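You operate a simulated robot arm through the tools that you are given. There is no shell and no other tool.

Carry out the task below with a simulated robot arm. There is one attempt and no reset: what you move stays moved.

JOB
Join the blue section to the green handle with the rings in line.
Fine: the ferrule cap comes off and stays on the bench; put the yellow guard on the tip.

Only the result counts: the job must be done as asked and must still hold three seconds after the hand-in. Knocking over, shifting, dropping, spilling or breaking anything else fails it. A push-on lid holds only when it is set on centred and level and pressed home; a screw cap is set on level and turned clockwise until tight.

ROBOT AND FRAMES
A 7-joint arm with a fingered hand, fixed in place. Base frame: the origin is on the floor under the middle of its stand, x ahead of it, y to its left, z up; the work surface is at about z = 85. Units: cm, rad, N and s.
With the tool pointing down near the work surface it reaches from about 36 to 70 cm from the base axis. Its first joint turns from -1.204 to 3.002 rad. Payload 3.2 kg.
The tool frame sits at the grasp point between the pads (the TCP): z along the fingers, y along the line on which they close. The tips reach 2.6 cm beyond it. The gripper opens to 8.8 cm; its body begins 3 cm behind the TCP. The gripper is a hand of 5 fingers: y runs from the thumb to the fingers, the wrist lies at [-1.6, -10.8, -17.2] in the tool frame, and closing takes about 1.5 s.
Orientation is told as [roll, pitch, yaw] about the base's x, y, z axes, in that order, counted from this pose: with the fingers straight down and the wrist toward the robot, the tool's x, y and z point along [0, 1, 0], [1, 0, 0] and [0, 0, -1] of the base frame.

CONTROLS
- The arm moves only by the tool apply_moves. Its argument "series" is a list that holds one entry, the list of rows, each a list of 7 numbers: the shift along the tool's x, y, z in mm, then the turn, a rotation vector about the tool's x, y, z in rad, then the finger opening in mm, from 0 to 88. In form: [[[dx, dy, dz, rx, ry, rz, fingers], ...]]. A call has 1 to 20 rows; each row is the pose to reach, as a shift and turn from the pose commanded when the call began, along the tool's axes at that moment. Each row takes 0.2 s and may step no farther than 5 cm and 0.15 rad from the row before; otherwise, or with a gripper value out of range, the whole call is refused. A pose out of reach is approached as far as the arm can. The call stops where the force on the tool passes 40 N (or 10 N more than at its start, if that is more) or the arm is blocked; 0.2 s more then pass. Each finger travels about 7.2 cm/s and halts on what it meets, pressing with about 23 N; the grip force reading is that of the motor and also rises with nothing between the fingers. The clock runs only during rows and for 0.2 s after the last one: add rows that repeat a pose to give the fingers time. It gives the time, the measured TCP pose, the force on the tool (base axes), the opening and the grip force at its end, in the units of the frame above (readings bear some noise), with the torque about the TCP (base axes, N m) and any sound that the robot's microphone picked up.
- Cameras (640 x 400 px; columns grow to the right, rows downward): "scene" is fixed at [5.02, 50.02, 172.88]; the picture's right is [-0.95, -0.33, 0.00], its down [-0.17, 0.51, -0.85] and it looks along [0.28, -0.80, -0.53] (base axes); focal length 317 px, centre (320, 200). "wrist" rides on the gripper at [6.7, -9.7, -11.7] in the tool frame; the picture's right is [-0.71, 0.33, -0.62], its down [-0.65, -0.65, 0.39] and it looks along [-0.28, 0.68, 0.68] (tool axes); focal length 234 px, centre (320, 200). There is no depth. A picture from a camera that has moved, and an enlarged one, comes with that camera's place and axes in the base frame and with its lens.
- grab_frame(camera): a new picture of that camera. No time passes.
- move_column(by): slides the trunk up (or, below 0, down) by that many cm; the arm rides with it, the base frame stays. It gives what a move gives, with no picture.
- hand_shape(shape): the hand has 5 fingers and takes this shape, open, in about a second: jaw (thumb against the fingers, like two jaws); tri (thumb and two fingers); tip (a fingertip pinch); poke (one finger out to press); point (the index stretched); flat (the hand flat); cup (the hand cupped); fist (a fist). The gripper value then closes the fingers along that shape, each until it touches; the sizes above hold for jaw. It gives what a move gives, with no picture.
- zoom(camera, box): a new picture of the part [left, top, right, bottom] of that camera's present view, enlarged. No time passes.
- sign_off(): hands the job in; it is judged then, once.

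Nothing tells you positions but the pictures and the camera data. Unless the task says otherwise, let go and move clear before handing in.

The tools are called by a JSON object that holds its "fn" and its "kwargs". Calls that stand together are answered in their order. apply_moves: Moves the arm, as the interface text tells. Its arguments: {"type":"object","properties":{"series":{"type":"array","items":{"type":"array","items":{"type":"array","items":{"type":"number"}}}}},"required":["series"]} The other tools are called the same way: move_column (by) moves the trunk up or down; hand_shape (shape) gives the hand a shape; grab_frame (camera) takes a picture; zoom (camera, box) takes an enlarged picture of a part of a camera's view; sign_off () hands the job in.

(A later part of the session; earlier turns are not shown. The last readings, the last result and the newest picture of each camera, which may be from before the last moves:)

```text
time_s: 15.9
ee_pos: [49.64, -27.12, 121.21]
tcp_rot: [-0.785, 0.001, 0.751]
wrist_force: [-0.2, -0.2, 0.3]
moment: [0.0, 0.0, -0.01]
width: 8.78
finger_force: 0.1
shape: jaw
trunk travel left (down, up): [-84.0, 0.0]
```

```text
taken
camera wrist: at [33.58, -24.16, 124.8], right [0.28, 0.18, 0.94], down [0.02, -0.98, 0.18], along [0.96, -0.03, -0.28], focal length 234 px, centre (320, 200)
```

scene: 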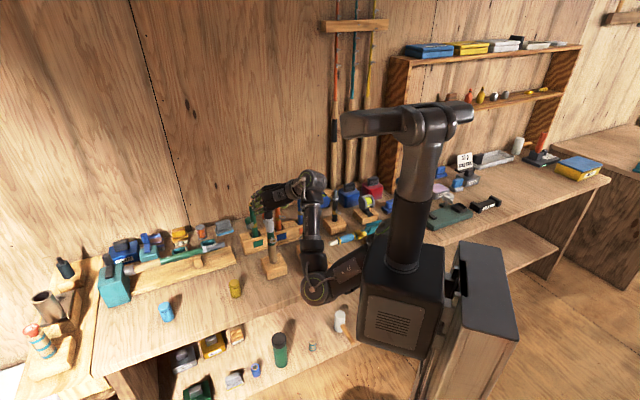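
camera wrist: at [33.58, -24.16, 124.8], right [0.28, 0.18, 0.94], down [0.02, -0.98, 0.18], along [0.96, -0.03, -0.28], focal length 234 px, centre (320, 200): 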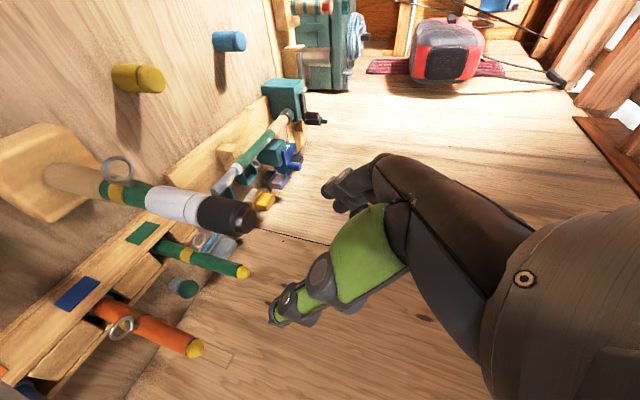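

The commanded pose is reached again at (49.64,-27.12,121.2). Now I'll descend over the cap with the trunk.

{"fn": "move_column", "kwargs": {"by": -7.8}}

{"fn": "grab_frame", "kwargs": {"camera": "wrist"}}

{"fn": "zoom", "kwargs": {"camera": "scene", "box": [220, 170, 340, 280]}}

```text
time_s: 17.1
ee_pos: [49.59, -27.06, 113.38]
tcp_rot: [-0.785, 0.001, 0.75]
wrist_force: [0.1, 0.3, 1.0]
moment: [-0.01, -0.01, 0.0]
width: 8.81
finger_force: 0.0
shape: jaw
trunk travel left (down, up): [-76.2, 7.8]
```

```text
taken
camera wrist: at [33.56, -24.15, 116.99], right [0.28, 0.18, 0.94], down [0.02, -0.98, 0.18], along [0.96, -0.03, -0.28], focal length 234 px, centre (320, 200)
```

wrist: 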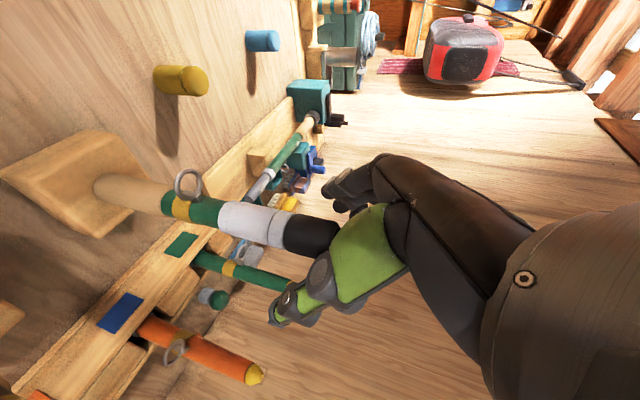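

```text
3.64 times, centred on (280, 225) of scene
camera zoom: at [5.02, 50.02, 172.88], right [-0.95, -0.33, 0.0], down [-0.17, 0.51, -0.85], along [0.28, -0.8, -0.53], focal length 1154 px, centre (466, 109)
```

zoom: 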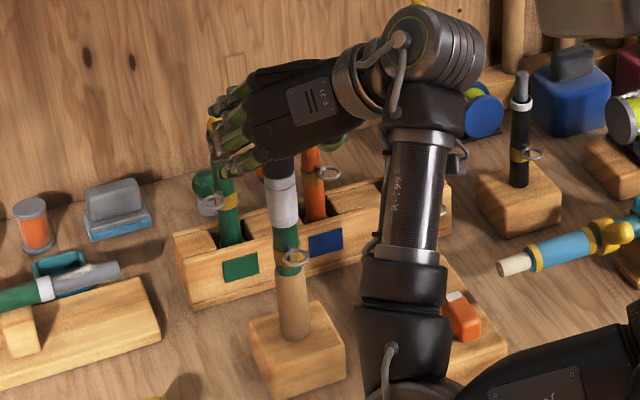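

The cap now sits between thumb and fingers. I'll close partway first to check centring.

{"fn": "apply_moves", "kwargs": {"series": [[[0, 0, 0, 0, 0, 0, 78], [0, 0, 0, 0, 0, 0, 68], [0, 0, 0, 0, 0, 0, 58], [0, 0, 0, 0, 0, 0, 50], [0, 0, 0, 0, 0, 0, 45], [0, 0, 0, 0, 0, 0, 45]]]}}

{"fn": "zoom", "kwargs": {"camera": "wrist", "box": [180, 150, 420, 330]}}

{"fn": "zoom", "kwargs": {"camera": "scene", "box": [230, 180, 310, 260]}}

```text
time_s: 18.4
ee_pos: [49.56, -27.13, 113.39]
tcp_rot: [-0.785, -0.002, 0.751]
wrist_force: [0.0, 0.3, 0.4]
moment: [0.04, -0.03, 0.0]
width: 4.56
finger_force: 0.0
shape: jaw
trunk travel left (down, up): [-76.2, 7.8]
```

```text
2.22 times, centred on (300, 240) of wrist
camera zoom: at [33.57, -24.16, 116.99], right [0.28, 0.18, 0.94], down [0.02, -0.98, 0.18], along [0.96, -0.03, -0.28], focal length 520 px, centre (364, 111)
```

zoom: 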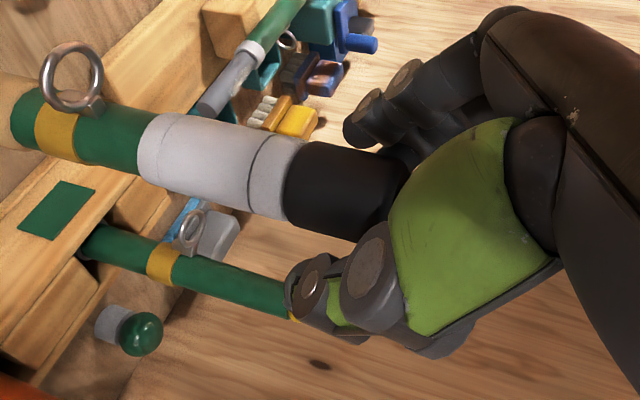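

```text
5.00 times, centred on (270, 220) of scene
camera zoom: at [5.02, 50.02, 172.88], right [-0.95, -0.33, 0.0], down [-0.17, 0.51, -0.85], along [0.28, -0.8, -0.53], focal length 1586 px, centre (570, 100)
```

zoom: 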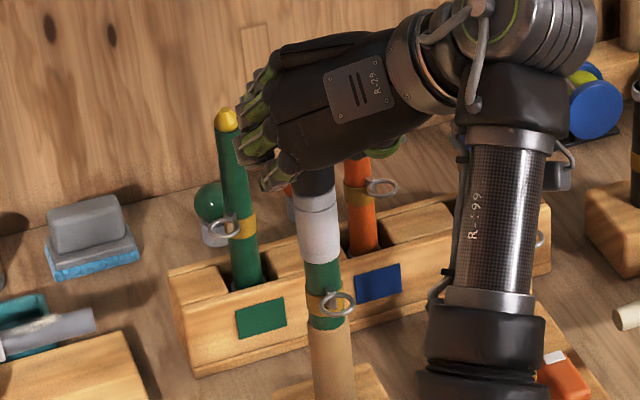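

The cap looks centred between the thumb and fingers. I'll close gently onto it.

{"fn": "apply_moves", "kwargs": {"series": [[[0, 0, 0, 0, 0, 0, 41], [0, 0, 0, 0, 0, 0, 38], [0, 0, 0, 0, 0, 0, 35], [0, 0, 0, 0, 0, 0, 33]]]}}

{"fn": "zoom", "kwargs": {"camera": "wrist", "box": [180, 150, 420, 330]}}

```text
time_s: 19.4
ee_pos: [49.6, -27.09, 113.34]
tcp_rot: [-0.785, -0.001, 0.75]
wrist_force: [0.4, -0.1, -0.5]
moment: [-0.03, 0.04, -0.01]
width: 3.34
finger_force: 0.1
shape: jaw
trunk travel left (down, up): [-76.2, 7.8]
```

```text
2.22 times, centred on (300, 240) of wrist
camera zoom: at [33.57, -24.16, 116.99], right [0.28, 0.18, 0.94], down [0.02, -0.98, 0.18], along [0.96, -0.03, -0.28], focal length 520 px, centre (364, 111)
```

zoom: 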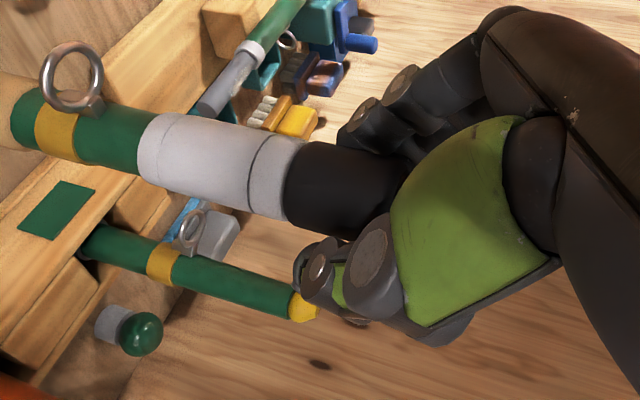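

There's still no contact at 3.3 cm. I'll continue closing until it grips.

{"fn": "apply_moves", "kwargs": {"series": [[[0, 0, 0, 0, 0, 0, 31], [0, 0, 0, 0, 0, 0, 29], [0, 0, 0, 0, 0, 0, 27], [0, 0, 0, 0, 0, 0, 25], [0, 0, 0, 0, 0, 0, 25]]]}}

{"fn": "zoom", "kwargs": {"camera": "wrist", "box": [180, 150, 420, 330]}}

```text
time_s: 20.6
ee_pos: [49.56, -27.0, 113.33]
tcp_rot: [-0.785, 0.0, 0.75]
wrist_force: [-0.2, 0.1, -0.1]
moment: [0.05, 0.0, 0.0]
width: 2.26
finger_force: 23.1
shape: jaw
trunk travel left (down, up): [-76.2, 7.8]
```

```text
2.22 times, centred on (300, 240) of wrist
camera zoom: at [33.58, -24.15, 116.98], right [0.28, 0.18, 0.94], down [0.02, -0.98, 0.18], along [0.96, -0.03, -0.28], focal length 520 px, centre (364, 111)
```

zoom: 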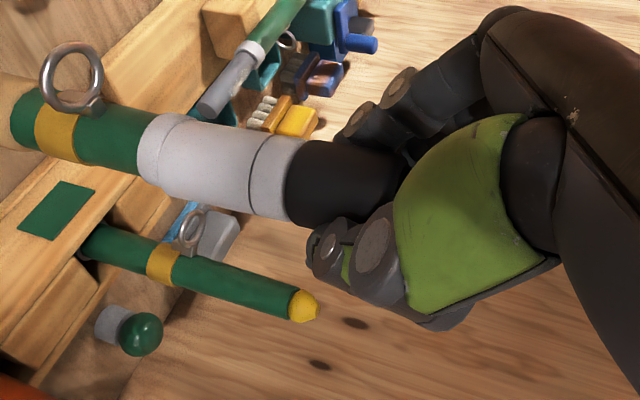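

The fingers hold the cap with 23 N and the handle did not shift. I'll tighten and pull straight up slowly to see whether the cap comes off.

{"fn": "apply_moves", "kwargs": {"series": [[[0, 0, 0, 0, 0, 0, 12], [0, 0, 0, 0, 0, 0, 12], [-2.1, 0, -2.1, 0, 0, 0, 12], [-4.3, 0, -4.2, 0, 0, 0, 12], [-7.1, 0, -7.05, 0, 0, 0, 12], [-10.6, 0, -10.6, 0, 0, 0, 12], [-14.2, 0, -14.1, 0, 0, 0, 12]]]}}

{"fn": "zoom", "kwargs": {"camera": "wrist", "box": [120, 150, 420, 330]}}

{"fn": "zoom", "kwargs": {"camera": "scene", "box": [220, 180, 320, 290]}}

```text
time_s: 22.2
ee_pos: [49.53, -27.06, 115.42]
tcp_rot: [-0.785, 0.001, 0.749]
wrist_force: [0.2, 0.0, -0.1]
moment: [0.05, -0.01, -0.03]
width: 2.39
finger_force: 22.6
shape: jaw
trunk travel left (down, up): [-76.2, 7.8]
```

```text
2.13 times, centred on (270, 240) of wrist
camera zoom: at [33.6, -24.15, 118.98], right [0.28, 0.18, 0.94], down [0.02, -0.98, 0.18], along [0.96, -0.03, -0.28], focal length 500 px, centre (427, 115)
```

zoom: 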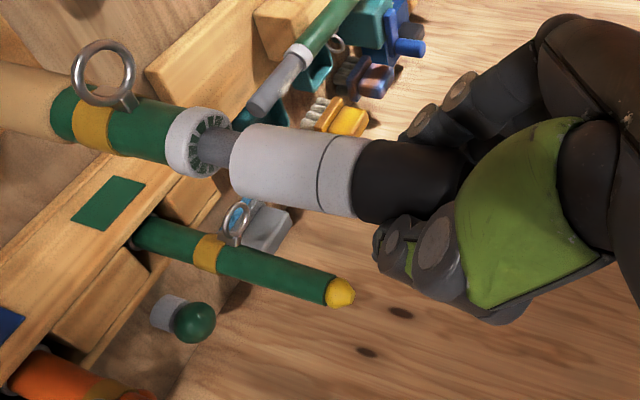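

```text
3.64 times, centred on (270, 235) of scene
camera zoom: at [5.02, 50.02, 172.88], right [-0.95, -0.33, 0.0], down [-0.17, 0.51, -0.85], along [0.28, -0.8, -0.53], focal length 1154 px, centre (502, 73)
```

zoom: 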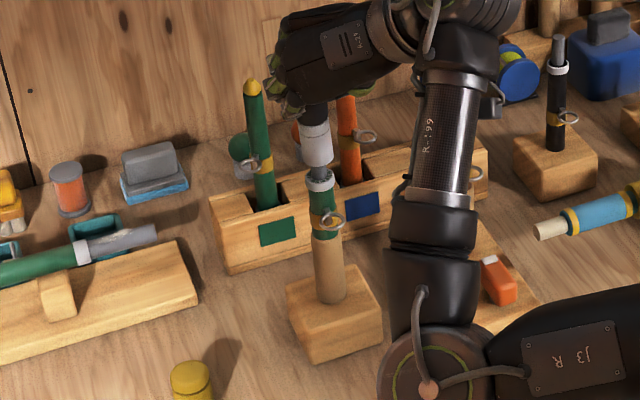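

The whole white-and-black sleeve is the ferrule cap, and it is sliding off cleanly, exposing a short white collar and a grey spigot on the handle. I'll continue lifting straight up with the trunk.

{"fn": "move_column", "kwargs": {"by": 7.8}}

{"fn": "grab_frame", "kwargs": {"camera": "wrist"}}

{"fn": "zoom", "kwargs": {"camera": "scene", "box": [220, 140, 330, 290]}}

{"fn": "zoom", "kwargs": {"camera": "wrist", "box": [60, 120, 240, 260]}}

```text
time_s: 23.4
ee_pos: [49.47, -27.09, 123.19]
tcp_rot: [-0.786, 0.001, 0.75]
wrist_force: [0.4, 0.8, -0.7]
moment: [0.0, 0.01, -0.04]
width: 2.38
finger_force: 23.2
shape: jaw
trunk travel left (down, up): [-84.0, 0.0]
```

```text
taken
camera wrist: at [33.61, -24.17, 126.77], right [0.28, 0.18, 0.94], down [0.02, -0.98, 0.18], along [0.96, -0.03, -0.28], focal length 234 px, centre (320, 200)
```

wrist: 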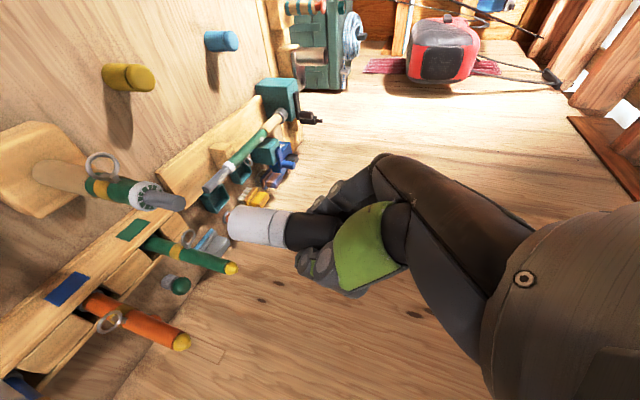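

```text
2.67 times, centred on (275, 215) of scene
camera zoom: at [5.02, 50.02, 172.88], right [-0.95, -0.33, 0.0], down [-0.17, 0.51, -0.85], along [0.28, -0.8, -0.53], focal length 846 px, centre (440, 160)
```

zoom: 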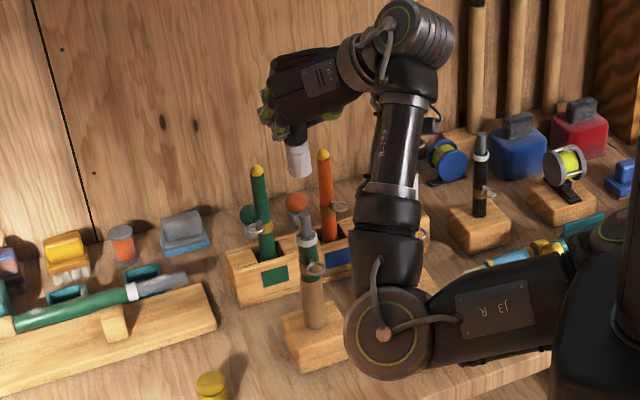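

```text
2.86 times, centred on (150, 190) of wrist
camera zoom: at [33.61, -24.17, 126.77], right [0.28, 0.18, 0.94], down [0.02, -0.98, 0.18], along [0.96, -0.03, -0.28], focal length 669 px, centre (806, 229)
```

zoom: 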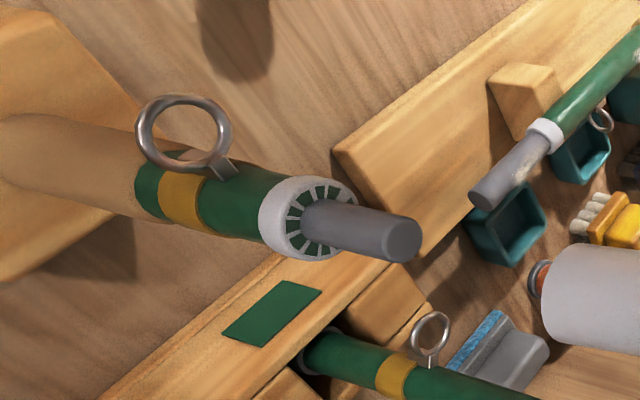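

The cap is off and held; the spigot and toothed collar on the handle are exposed. I'll carry the cap over to a free spot on the bench at about (64.9,-0.5), between the guard and the blue cap, staying high.

{"fn": "apply_moves", "kwargs": {"series": [[[9, 42, -9.1, 0, 0, 0, 12], [17.9, 84, -18.2, 0, 0, 0, 12], [26.9, 126, -27.3, 0, 0, 0, 12], [35.9, 168, -36.3, 0, 0, 0, 12], [44.9, 210, -45.4, 0, 0, 0, 12], [53.8, 252, -54.5, 0, 0, 0, 12], [62.8, 294, -63.6, 0, 0, 0, 12], [62.8, 294, -63.6, 0, 0, 0, 12]]]}}

{"fn": "grab_frame", "kwargs": {"camera": "scene"}}

{"fn": "grab_frame", "kwargs": {"camera": "wrist"}}

```text
time_s: 25.2
ee_pos: [71.97, -0.15, 126.47]
tcp_rot: [-0.784, -0.003, 0.751]
wrist_force: [0.1, 0.0, -0.9]
moment: [-0.01, -0.02, 0.0]
width: 2.38
finger_force: 23.1
shape: jaw
out of reach, approached as far as the arm can: row 1, 2, 3, 4, 5, 6, 7, 8
trunk travel left (down, up): [-84.0, 0.0]
```

```text
taken
```

scene: 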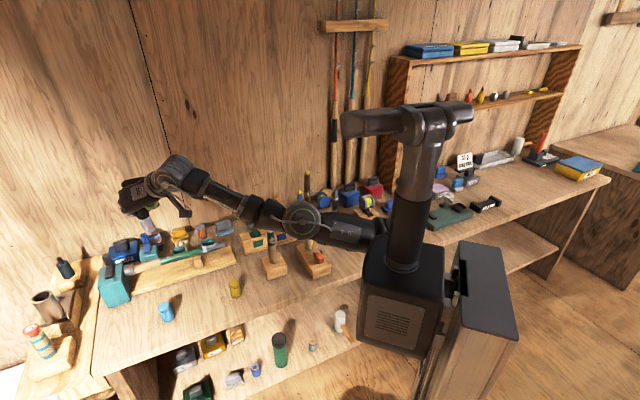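

```text
taken
camera wrist: at [55.99, 2.8, 130.05], right [0.28, 0.18, 0.94], down [0.02, -0.98, 0.18], along [0.96, -0.03, -0.28], focal length 234 px, centre (320, 200)
```

wrist: 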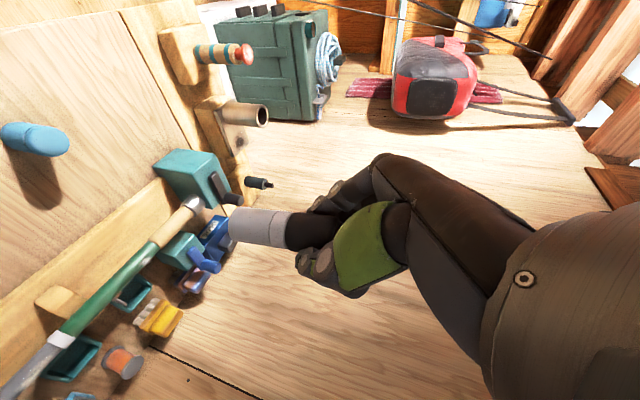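

The arm was stretched out because this hand yaw is awkward on the left side. I'll turn the hand about the vertical to point more radially and come back to about (65,-1,123).

{"fn": "apply_moves", "kwargs": {"series": [[[10.8, -11.4, -0.9, -0.0992, 0, -0.0988, 12], [21.6, -22.8, -1.8, -0.1984, 0, -0.1976, 12], [32.4, -34.2, -2.8, -0.2976, 0, -0.2964, 12], [43.2, -45.6, -3.7, -0.3968, 0, -0.3952, 12], [54, -57, -4.6, -0.496, 0, -0.494, 12], [54, -57, -4.6, -0.496, 0, -0.494, 12]]]}}

{"fn": "grab_frame", "kwargs": {"camera": "scene"}}

{"fn": "grab_frame", "kwargs": {"camera": "wrist"}}

```text
time_s: 26.6
ee_pos: [67.7, -2.7, 123.06]
tcp_rot: [-0.785, -0.001, 1.455]
wrist_force: [-0.9, -0.2, -1.5]
moment: [0.02, 0.01, 0.03]
width: 2.38
finger_force: 22.4
shape: jaw
out of reach, approached as far as the arm can: row 1, 2, 3, 4, 5, 6
trunk travel left (down, up): [-84.0, 0.0]
```

```text
taken
```

scene: 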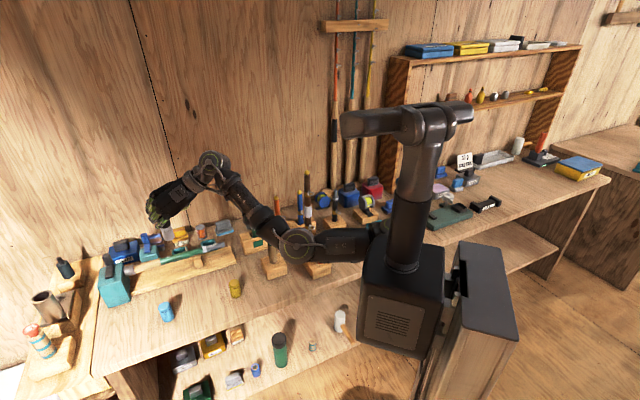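

```text
taken
camera wrist: at [53.62, -10.87, 126.65], right [0.1, 0.32, 0.94], down [0.65, -0.73, 0.18], along [0.75, 0.6, -0.28], focal length 234 px, centre (320, 200)
```

wrist: 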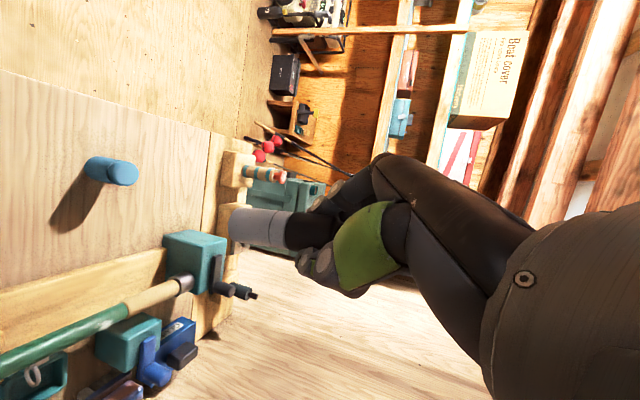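

The position is near what I want but still at a reach limit. I'll ease the yaw back a little and see whether (65.5,-2) becomes reachable.

{"fn": "apply_moves", "kwargs": {"series": [[[15.1, 2.2, -1, 0.0813, 0, 0.0813, 12], [30.2, 4.4, -1.9, 0.1626, 0, 0.1627, 12], [30.2, 4.4, -1.9, 0.1626, 0, 0.1627, 12]]]}}

{"fn": "zoom", "kwargs": {"camera": "scene", "box": [100, 130, 260, 330]}}

```text
time_s: 27.4
ee_pos: [70.44, -4.15, 122.89]
tcp_rot: [-0.784, -0.002, 1.221]
wrist_force: [0.3, 0.0, 0.5]
moment: [-0.01, -0.01, -0.01]
width: 2.38
finger_force: 23.0
shape: jaw
out of reach, approached as far as the arm can: row 1, 2, 3
trunk travel left (down, up): [-84.0, 0.0]
```

```text
2.00 times, centred on (180, 230) of scene
camera zoom: at [5.02, 50.02, 172.88], right [-0.95, -0.33, 0.0], down [-0.17, 0.51, -0.85], along [0.28, -0.8, -0.53], focal length 634 px, centre (600, 140)
```

zoom: 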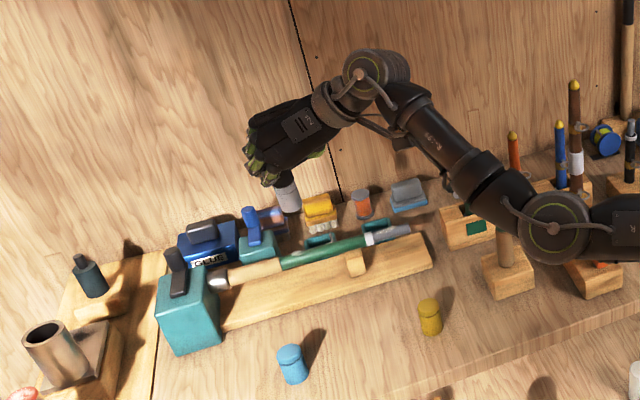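

That made it worse, so the solver seems stuck in a poor branch. By symmetry with the good pose over the handle, (58,-4,121) at this yaw should be comfortable, so I'll pull the hand back toward the robot to recover the branch.

{"fn": "apply_moves", "kwargs": {"series": [[[24, -10, -17, 0, 0, 0, 12], [48, -20.5, -34.5, 0, 0, 0, 12], [72, -31, -52, 0, 0, 0, 12], [96, -41, -69, 0, 0, 0, 12], [96, -41, -69, 0, 0, 0, 12], [96, -41, -69, 0, 0, 0, 12]]]}}

{"fn": "grab_frame", "kwargs": {"camera": "scene"}}

```text
time_s: 28.8
ee_pos: [65.35, -11.34, 123.37]
tcp_rot: [-0.783, -0.001, 1.221]
wrist_force: [0.6, -0.3, -1.0]
moment: [0.01, 0.04, 0.02]
width: 2.38
finger_force: 23.1
shape: jaw
out of reach, approached as far as the arm can: row 1, 2, 3, 4, 5, 6
trunk travel left (down, up): [-84.0, 0.0]
```

```text
taken
```

scene: 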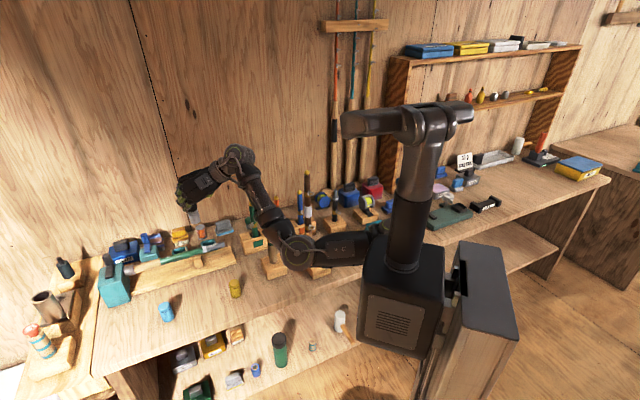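

The arm behaves like a right arm, limited when reaching across to the left; (69,-7) lies between the guard and the blue cap with over 10 cm to each and should be reachable. I'll move there.

{"fn": "apply_moves", "kwargs": {"series": [[[-7, 26.5, 7, 0, 0, 0, 12], [-13.8, 52.9, 13.8, 0, 0, 0, 12], [-13.8, 52.9, 13.8, 0, 0, 0, 12]]]}}

{"fn": "zoom", "kwargs": {"camera": "scene", "box": [100, 130, 320, 330]}}

{"fn": "grab_frame", "kwargs": {"camera": "wrist"}}

```text
time_s: 29.6
ee_pos: [69.08, -6.79, 123.31]
tcp_rot: [-0.785, -0.002, 1.222]
wrist_force: [1.1, -0.6, -0.5]
moment: [0.02, -0.02, 0.01]
width: 2.38
finger_force: 23.0
shape: jaw
trunk travel left (down, up): [-84.0, 0.0]
```

```text
2.00 times, centred on (210, 230) of scene
camera zoom: at [5.02, 50.02, 172.88], right [-0.95, -0.33, 0.0], down [-0.17, 0.51, -0.85], along [0.28, -0.8, -0.53], focal length 634 px, centre (540, 140)
```

zoom: 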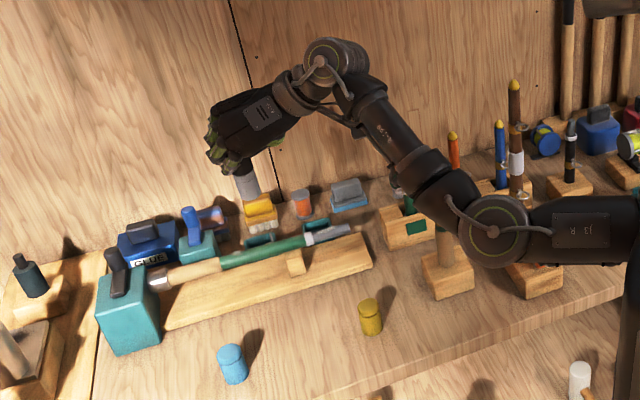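

```text
taken
camera wrist: at [53.53, -11.4, 127.02], right [0.17, 0.29, 0.94], down [0.47, -0.87, 0.18], along [0.87, 0.41, -0.28], focal length 234 px, centre (320, 200)
```

wrist: 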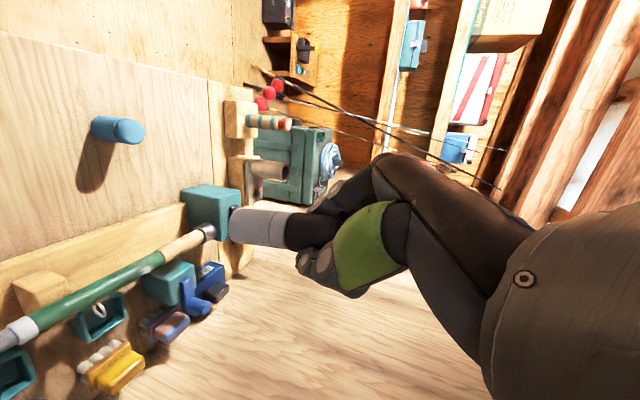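

The hand is at (69.08,-6.79) with everything clear. I'll lower the trunk most of the way and check the remaining gap under the cap.

{"fn": "move_column", "kwargs": {"by": -25}}

{"fn": "grab_frame", "kwargs": {"camera": "scene"}}

{"fn": "zoom", "kwargs": {"camera": "scene", "box": [140, 200, 260, 320]}}

{"fn": "grab_frame", "kwargs": {"camera": "wrist"}}

```text
time_s: 32.2
ee_pos: [69.11, -6.76, 98.51]
tcp_rot: [-0.784, -0.002, 1.221]
wrist_force: [-0.2, -0.4, -1.4]
moment: [0.01, 0.0, -0.01]
width: 2.36
finger_force: 23.7
shape: jaw
trunk travel left (down, up): [-59.0, 25.0]
```

```text
taken
```

scene: 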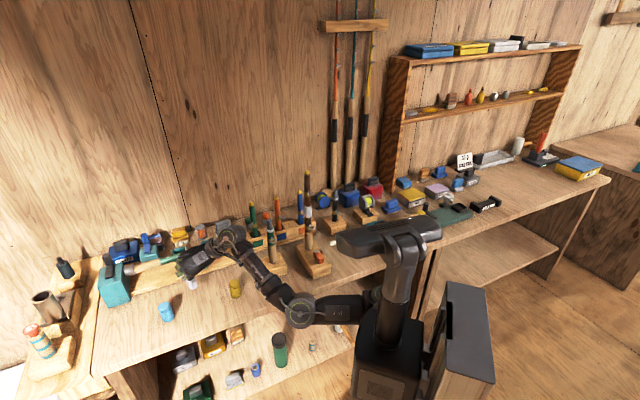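

```text
3.33 times, centred on (200, 260) of scene
camera zoom: at [5.02, 50.02, 172.88], right [-0.95, -0.33, 0.0], down [-0.17, 0.51, -0.85], along [0.28, -0.8, -0.53], focal length 1058 px, centre (720, 0)
```

zoom: 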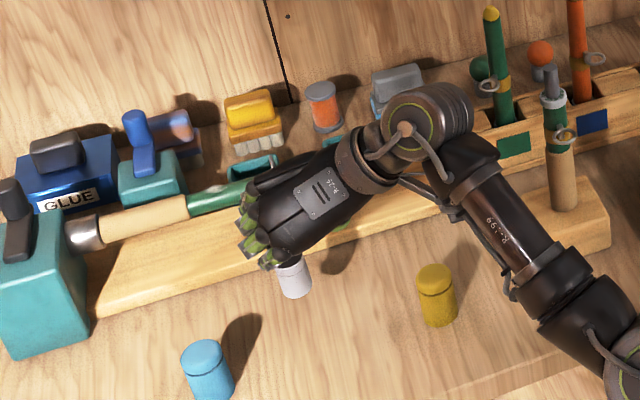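

```text
taken
camera wrist: at [53.53, -11.37, 102.02], right [0.17, 0.29, 0.94], down [0.47, -0.87, 0.18], along [0.87, 0.41, -0.28], focal length 234 px, centre (320, 200)
```

wrist: 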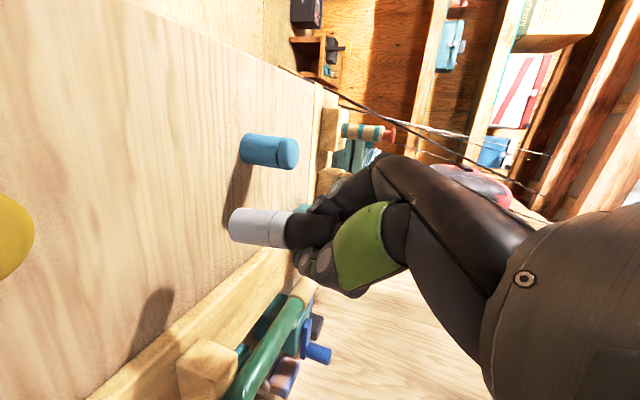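

The cap bottom is about 6.6 cm above the bench. I'll lower the trunk 5.6 cm and then feel for contact with small arm steps.

{"fn": "move_column", "kwargs": {"by": -5.6}}

{"fn": "zoom", "kwargs": {"camera": "scene", "box": [150, 220, 240, 320]}}

{"fn": "zoom", "kwargs": {"camera": "wrist", "box": [180, 120, 380, 320]}}

```text
time_s: 33.1
ee_pos: [68.99, -6.78, 92.84]
tcp_rot: [-0.788, -0.002, 1.222]
wrist_force: [1.1, -0.5, 3.3]
moment: [-0.01, -0.04, 0.01]
width: 2.36
finger_force: 23.0
shape: jaw
trunk travel left (down, up): [-53.4, 30.6]
```

```text
4.00 times, centred on (195, 270) of scene
camera zoom: at [5.02, 50.02, 172.88], right [-0.95, -0.33, 0.0], down [-0.17, 0.51, -0.85], along [0.28, -0.8, -0.53], focal length 1269 px, centre (820, -80)
```

zoom: 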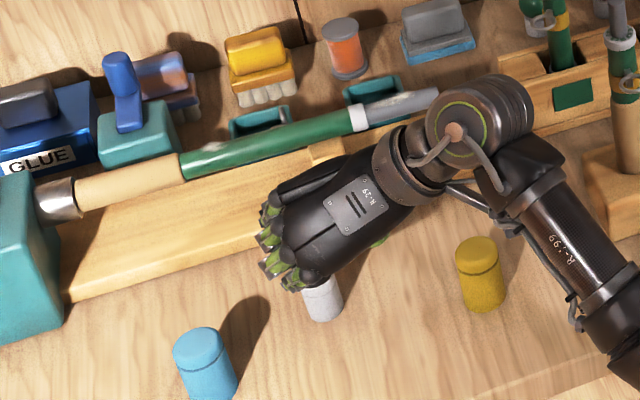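

```text
2.00 times, centred on (280, 220) of wrist
camera zoom: at [53.5, -11.36, 96.47], right [0.17, 0.29, 0.94], down [0.47, -0.87, 0.18], along [0.87, 0.41, -0.28], focal length 468 px, centre (400, 160)
```

zoom: 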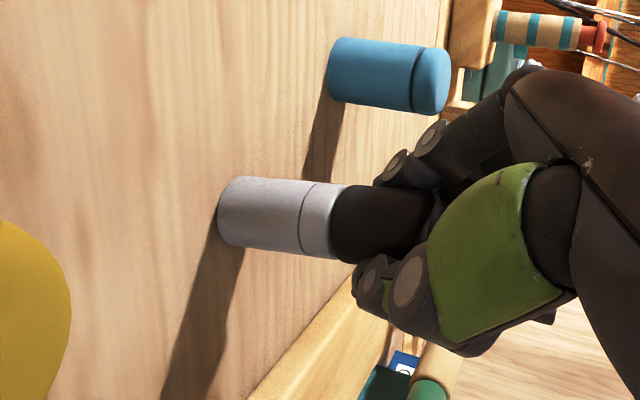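

The upward force of about 3 N and the shadow show the cap's base is resting on the bench. I'll open slowly to release it.

{"fn": "apply_moves", "kwargs": {"series": [[[0, 0, 0, 0, 0, 0, 24], [0, 0, 0, 0, 0, 0, 28], [0, 0, 0, 0, 0, 0, 33], [0, 0, 0, 0, 0, 0, 38], [0, 0, 0, 0, 0, 0, 44], [0, 0, 0, 0, 0, 0, 50], [0, 0, 0, 0, 0, 0, 55], [0, 0, 0, 0, 0, 0, 55]]]}}

{"fn": "zoom", "kwargs": {"camera": "wrist", "box": [180, 120, 380, 320]}}

{"fn": "zoom", "kwargs": {"camera": "scene", "box": [150, 220, 240, 320]}}

```text
time_s: 35.0
ee_pos: [69.11, -6.79, 92.87]
tcp_rot: [-0.787, -0.002, 1.222]
wrist_force: [-0.5, -0.3, 0.3]
moment: [-0.03, -0.01, 0.0]
width: 5.45
finger_force: 0.0
shape: jaw
trunk travel left (down, up): [-53.4, 30.6]
```

```text
2.00 times, centred on (280, 220) of wrist
camera zoom: at [53.53, -11.37, 96.42], right [0.17, 0.29, 0.94], down [0.47, -0.87, 0.18], along [0.87, 0.41, -0.28], focal length 468 px, centre (400, 160)
```

zoom: 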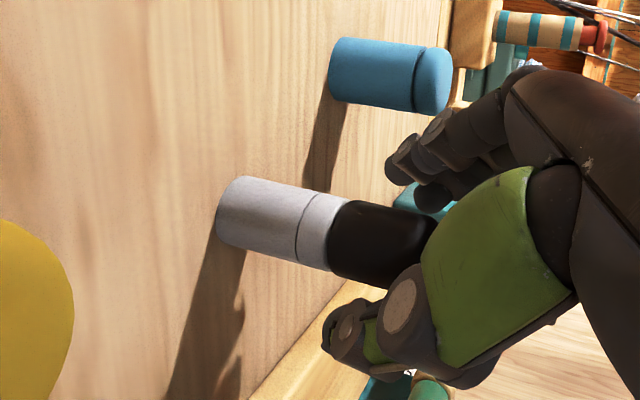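

```text
4.00 times, centred on (195, 270) of scene
camera zoom: at [5.02, 50.02, 172.88], right [-0.95, -0.33, 0.0], down [-0.17, 0.51, -0.85], along [0.28, -0.8, -0.53], focal length 1269 px, centre (820, -80)
```

zoom: 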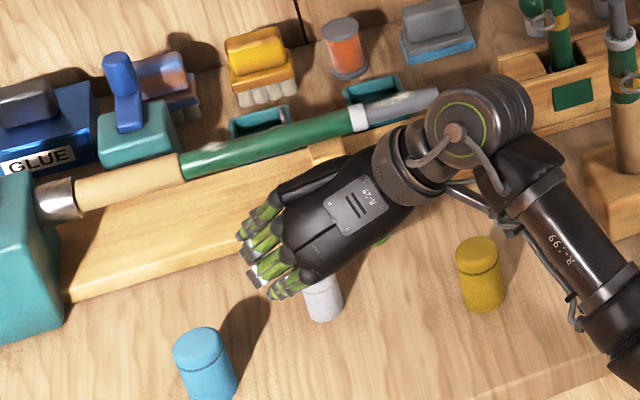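

The cap stands upright on the bench, free of the fingers. I'll open a bit more and lift straight up with the trunk.

{"fn": "apply_moves", "kwargs": {"series": [[[0, 0, 0, 0, 0, 0, 62], [0, 0, 0, 0, 0, 0, 68], [0, 0, 0, 0, 0, 0, 68], [-9, 0, -9, 0, 0, 0, 68], [-18, 0, -18, 0, 0, 0, 68]]]}}

{"fn": "zoom", "kwargs": {"camera": "wrist", "box": [180, 120, 380, 320]}}

```text
time_s: 36.1
ee_pos: [69.06, -6.78, 95.45]
tcp_rot: [-0.786, -0.003, 1.222]
wrist_force: [0.3, 0.7, 0.2]
moment: [0.02, 0.01, -0.03]
width: 6.75
finger_force: 0.0
shape: jaw
trunk travel left (down, up): [-53.4, 30.6]
```

```text
2.00 times, centred on (280, 220) of wrist
camera zoom: at [53.5, -11.36, 98.95], right [0.17, 0.29, 0.94], down [0.47, -0.87, 0.18], along [0.87, 0.41, -0.28], focal length 468 px, centre (400, 160)
```

zoom: 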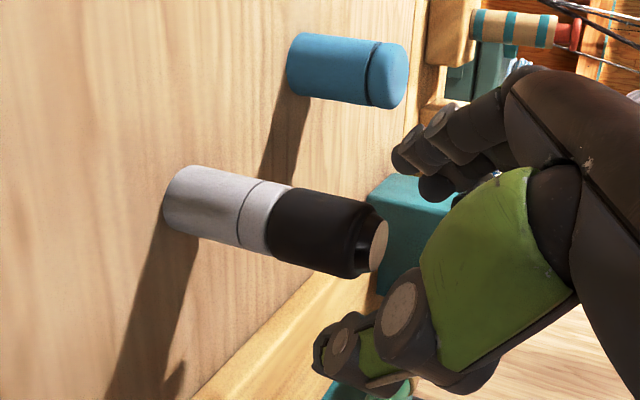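

The cap is standing free and the hand is clear of it. I'll raise the trunk and prepare to look at the blue section in the rack.

{"fn": "move_column", "kwargs": {"by": 28}}

{"fn": "grab_frame", "kwargs": {"camera": "scene"}}

{"fn": "zoom", "kwargs": {"camera": "scene", "box": [130, 230, 330, 330]}}

{"fn": "zoom", "kwargs": {"camera": "scene", "box": [240, 170, 350, 270]}}

```text
time_s: 39.0
ee_pos: [69.11, -6.78, 123.29]
tcp_rot: [-0.786, -0.001, 1.219]
wrist_force: [-0.2, 0.4, -0.3]
moment: [0.05, -0.01, -0.03]
width: 6.75
finger_force: 0.2
shape: jaw
trunk travel left (down, up): [-81.4, 2.6]
```

```text
taken
```

scene: 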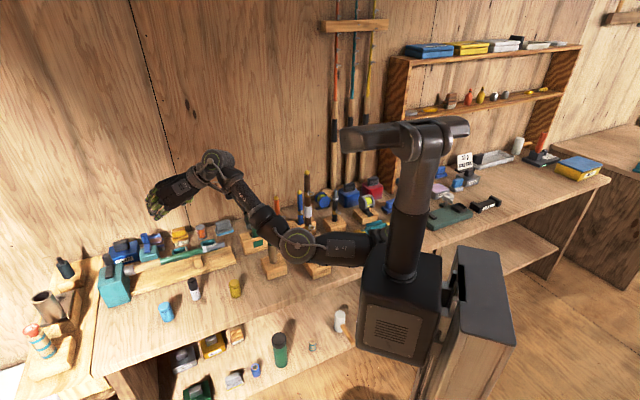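

```text
3.20 times, centred on (230, 280) of scene
camera zoom: at [5.02, 50.02, 172.88], right [-0.95, -0.33, 0.0], down [-0.17, 0.51, -0.85], along [0.28, -0.8, -0.53], focal length 1015 px, centre (608, -56)
```

zoom: 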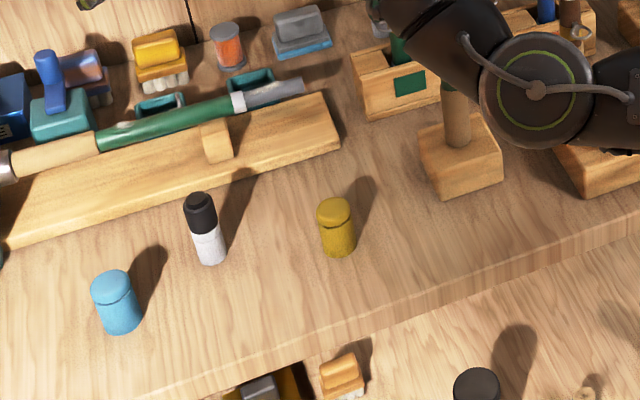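

```text
4.00 times, centred on (295, 220) of scene
camera zoom: at [5.02, 50.02, 172.88], right [-0.95, -0.33, 0.0], down [-0.17, 0.51, -0.85], along [0.28, -0.8, -0.53], focal length 1269 px, centre (420, 120)
```

zoom: 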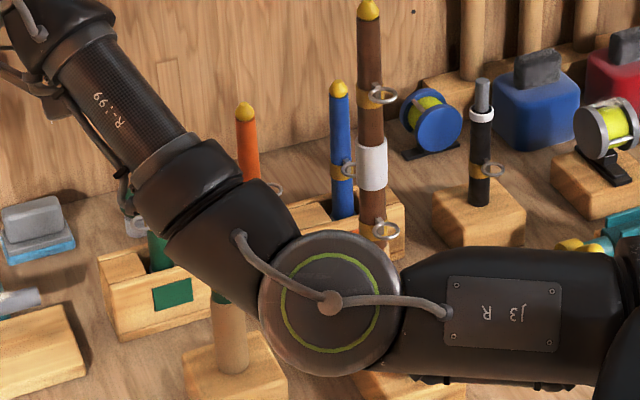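

The cap stands upright on the bench, and the blue section is untouched in its slot. I'll swing back over the handle at a safe height and turn the hand to a flatter tilt (60°), which suits the longer reach to the blue section.

{"fn": "apply_moves", "kwargs": {"series": [[[11, -37.8, -17.3, 0.0624, -0.0433, 0.0478, 60], [22, -75.7, -34.7, 0.1248, -0.0867, 0.0955, 60], [33, -113.5, -52, 0.1872, -0.13, 0.1433, 60], [44, -151.3, -69.3, 0.2495, -0.1733, 0.191, 60], [55, -189.2, -86.7, 0.3119, -0.2167, 0.2388, 60], [66, -227, -104, 0.3743, -0.26, 0.2865, 60], [66, -227, -104, 0.3743, -0.26, 0.2865, 60]]]}}

{"fn": "grab_frame", "kwargs": {"camera": "scene"}}

{"fn": "grab_frame", "kwargs": {"camera": "wrist"}}

```text
time_s: 40.6
ee_pos: [50.75, -28.87, 126.24]
tcp_rot: [-1.05, -0.003, 0.753]
wrist_force: [0.4, -0.3, -0.2]
moment: [0.0, 0.02, -0.01]
width: 6.03
finger_force: 0.1
shape: jaw
out of reach, approached as far as the arm can: row 1, 2, 3, 4, 5, 6, 7
trunk travel left (down, up): [-81.4, 2.6]
```

```text
taken
```

scene: 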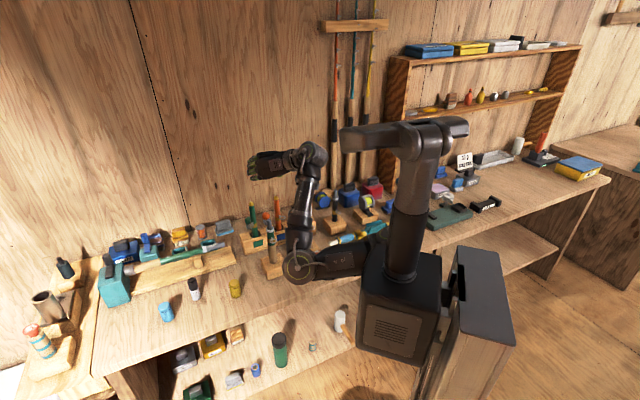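

```text
taken
camera wrist: at [34.43, -25.59, 126.39], right [0.11, 0.36, 0.92], down [-0.03, -0.93, 0.37], along [0.99, -0.07, -0.1], focal length 234 px, centre (320, 200)
```

wrist: 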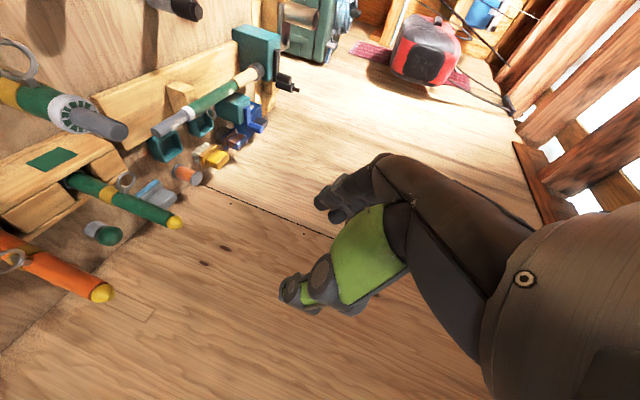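

The hand is over the handle at z 126 with the 60° tilt. I'll rise to z≈130 and pass over the brown rod (top about z 123) toward the blue section, staying above everything.

{"fn": "apply_moves", "kwargs": {"series": [[[-34.7, 0, -19.9, 0, 0, 0, 60], [-50.9, -33.9, 8.4, 0, 0, 0, 60], [-67.2, -67.8, 36.7, 0, 0, 0, 60], [-83.5, -101.7, 65.1, 0, 0, 0, 60], [-99.7, -135.6, 93.4, 0, 0, 0, 60], [-116, -169.5, 121.7, 0, 0, 0, 60], [-116, -169.5, 121.7, 0, 0, 0, 60]]]}}

{"fn": "grab_frame", "kwargs": {"camera": "scene"}}

{"fn": "grab_frame", "kwargs": {"camera": "wrist"}}

```text
time_s: 42.2
ee_pos: [49.59, -52.22, 130.62]
tcp_rot: [-1.051, 0.0, 0.75]
wrist_force: [0.8, -0.1, 0.4]
moment: [-0.01, 0.0, -0.04]
width: 6.04
finger_force: 0.0
shape: jaw
trunk travel left (down, up): [-81.4, 2.6]
```

```text
taken
```

scene: 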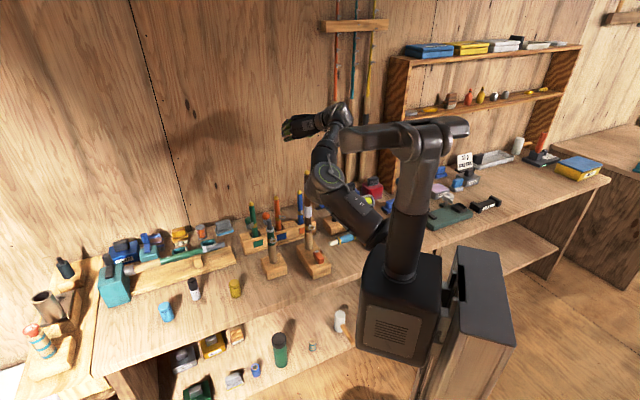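

```text
taken
camera wrist: at [33.22, -49.0, 130.68], right [0.11, 0.37, 0.92], down [-0.03, -0.93, 0.37], along [0.99, -0.07, -0.09], focal length 234 px, centre (320, 200)
```

wrist: 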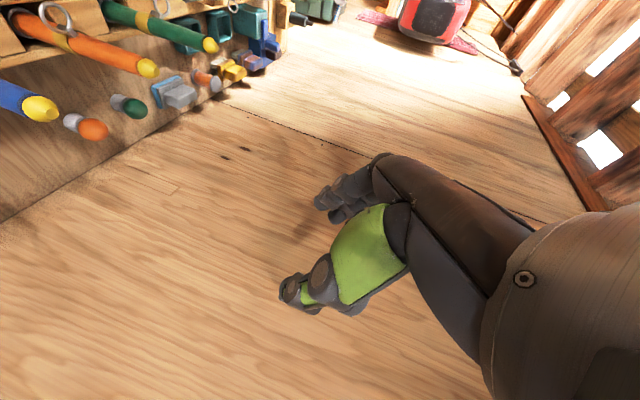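

The pose was reached cleanly at (49.6,-52.2,130.6), and the blue tip is visible at the left edge of the wrist view. I'll zoom in to measure it and its ring.

{"fn": "zoom", "kwargs": {"camera": "wrist", "box": [0, 50, 160, 150]}}

{"fn": "zoom", "kwargs": {"camera": "scene", "box": [270, 160, 340, 260]}}

```text
4.00 times, centred on (80, 100) of wrist
camera zoom: at [33.22, -49.0, 130.68], right [0.11, 0.37, 0.92], down [-0.03, -0.93, 0.37], along [0.99, -0.07, -0.09], focal length 937 px, centre (1280, 600)
```

zoom: 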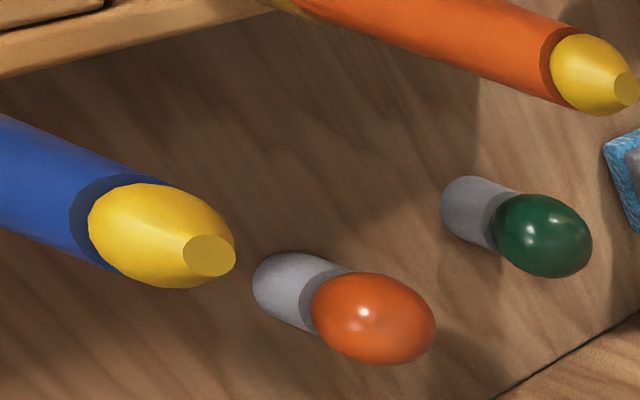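

```text
4.00 times, centred on (305, 210) of scene
camera zoom: at [5.02, 50.02, 172.88], right [-0.95, -0.33, 0.0], down [-0.17, 0.51, -0.85], along [0.28, -0.8, -0.53], focal length 1269 px, centre (380, 160)
```

zoom: 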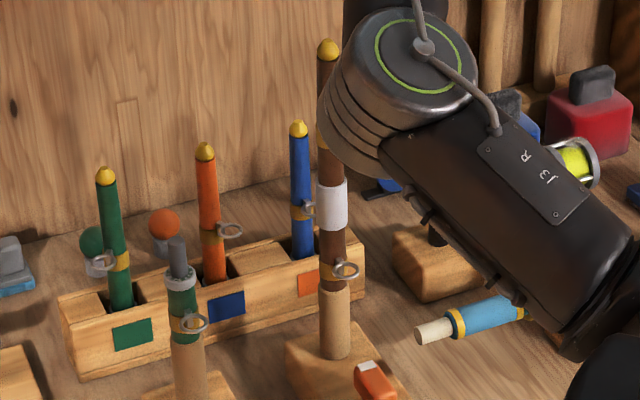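

The blue tip is at about (48.95,-51.55,107.4). I'll zoom hard on its ring in the scene view to judge which way it points.

{"fn": "zoom", "kwargs": {"camera": "scene", "box": [285, 200, 315, 222]}}

{"fn": "zoom", "kwargs": {"camera": "scene", "box": [245, 220, 285, 260]}}

{"fn": "zoom", "kwargs": {"camera": "scene", "box": [260, 200, 290, 230]}}

```text
16.00 times, centred on (300, 211) of scene
camera zoom: at [5.02, 50.02, 172.88], right [-0.95, -0.33, 0.0], down [-0.17, 0.51, -0.85], along [0.28, -0.8, -0.53], focal length 5076 px, centre (640, 24)
```

zoom: 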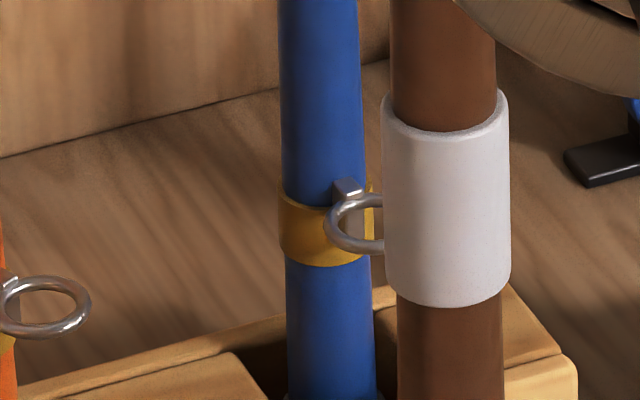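

```text
10.00 times, centred on (265, 240) of scene
camera zoom: at [5.02, 50.02, 172.88], right [-0.95, -0.33, 0.0], down [-0.17, 0.51, -0.85], along [0.28, -0.8, -0.53], focal length 3172 px, centre (870, -200)
```

zoom: 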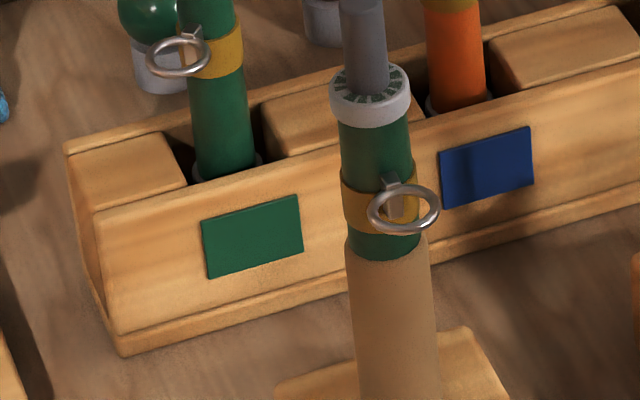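

```text
13.33 times, centred on (275, 215) of scene
camera zoom: at [5.02, 50.02, 172.88], right [-0.95, -0.33, 0.0], down [-0.17, 0.51, -0.85], along [0.28, -0.8, -0.53], focal length 4230 px, centre (920, 0)
```

zoom: 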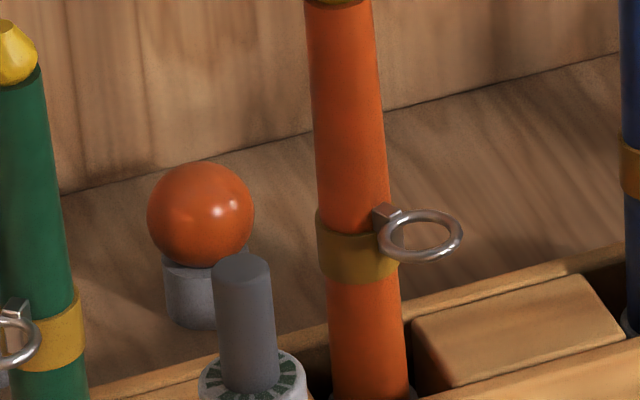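

The blue ring points at azimuth ≈150°, the handle ring at ≈145°, so only a few degrees of turning will be needed. I'll centre the hand over the blue axis, narrow the opening to stay clear of the orange section, and lower with the trunk to just above the tip.

{"fn": "apply_moves", "kwargs": {"series": [[[4.6, -0.1, -8, 0, 0, 0, 50], [4.6, -0.1, -8, 0, 0, 0, 48], [4.6, -0.1, -8, 0, 0, 0, 48]]]}}

{"fn": "move_column", "kwargs": {"by": -17}}

{"fn": "grab_frame", "kwargs": {"camera": "scene"}}

{"fn": "grab_frame", "kwargs": {"camera": "wrist"}}

```text
time_s: 43.0
ee_pos: [48.78, -51.71, 130.56]
tcp_rot: [-1.048, -0.001, 0.75]
wrist_force: [0.4, -0.3, 0.2]
moment: [0.02, 0.0, -0.02]
width: 4.85
finger_force: 0.1
shape: jaw
trunk travel left (down, up): [-81.4, 2.6]
```

```text
time_s: 44.9
ee_pos: [48.8, -51.7, 113.55]
tcp_rot: [-1.051, -0.002, 0.748]
wrist_force: [0.5, 0.0, 0.4]
moment: [0.01, 0.0, -0.01]
width: 4.86
finger_force: 0.1
shape: jaw
trunk travel left (down, up): [-64.4, 19.6]
```

```text
taken
```

scene: 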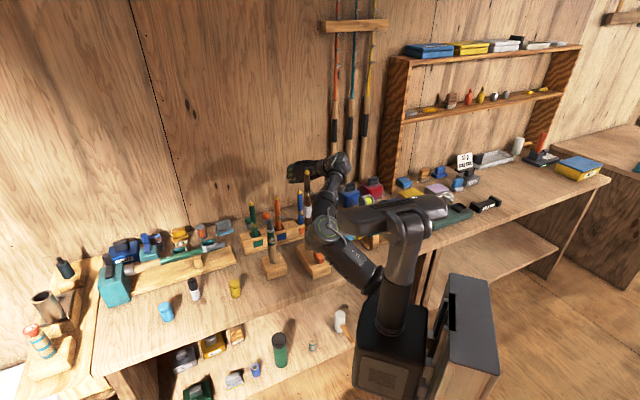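

```text
taken
camera wrist: at [32.48, -48.42, 113.59], right [0.11, 0.36, 0.92], down [-0.03, -0.93, 0.37], along [0.99, -0.07, -0.09], focal length 234 px, centre (320, 200)
```

wrist: 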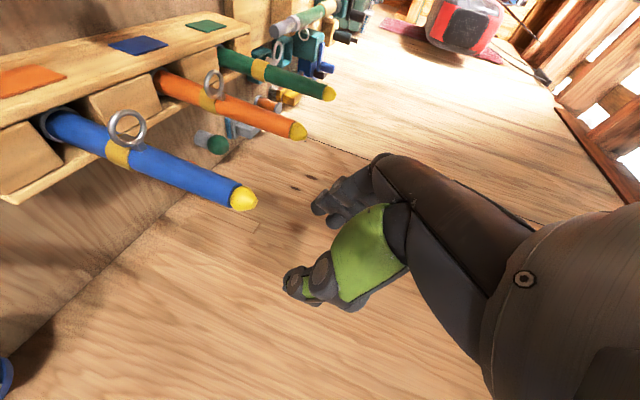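

The blue section is clearly in view with its tip and ring. I'll zoom to measure its axis and ring direction from here.

{"fn": "zoom", "kwargs": {"camera": "wrist", "box": [20, 90, 280, 230]}}

{"fn": "zoom", "kwargs": {"camera": "wrist", "box": [70, 95, 190, 180]}}

```text
2.46 times, centred on (150, 160) of wrist
camera zoom: at [32.48, -48.42, 113.59], right [0.11, 0.36, 0.92], down [-0.03, -0.93, 0.37], along [0.99, -0.07, -0.09], focal length 576 px, centre (738, 298)
```

zoom: 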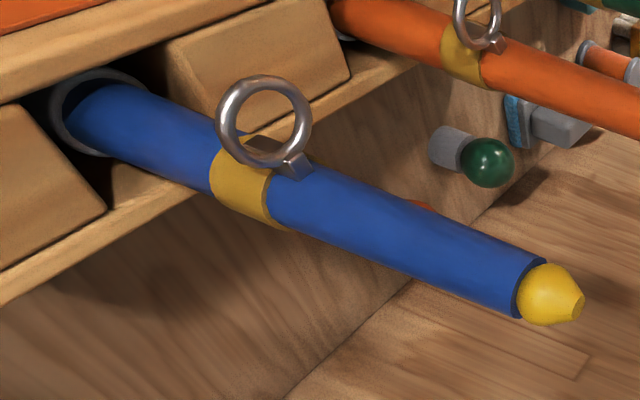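

```text
4.71 times, centred on (130, 138) of wrist
camera zoom: at [32.48, -48.42, 113.59], right [0.11, 0.36, 0.92], down [-0.03, -0.93, 0.37], along [0.99, -0.07, -0.09], focal length 1102 px, centre (1214, 494)
```

zoom: 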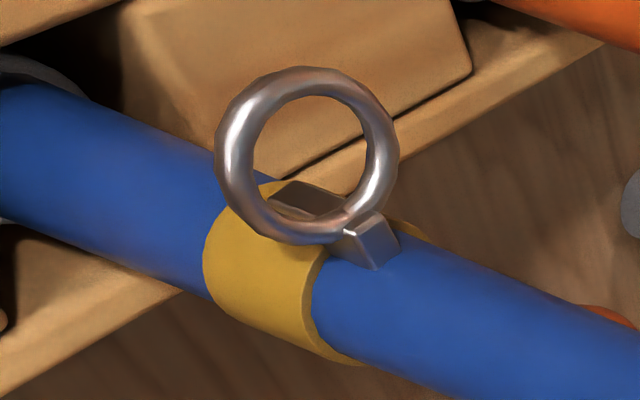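

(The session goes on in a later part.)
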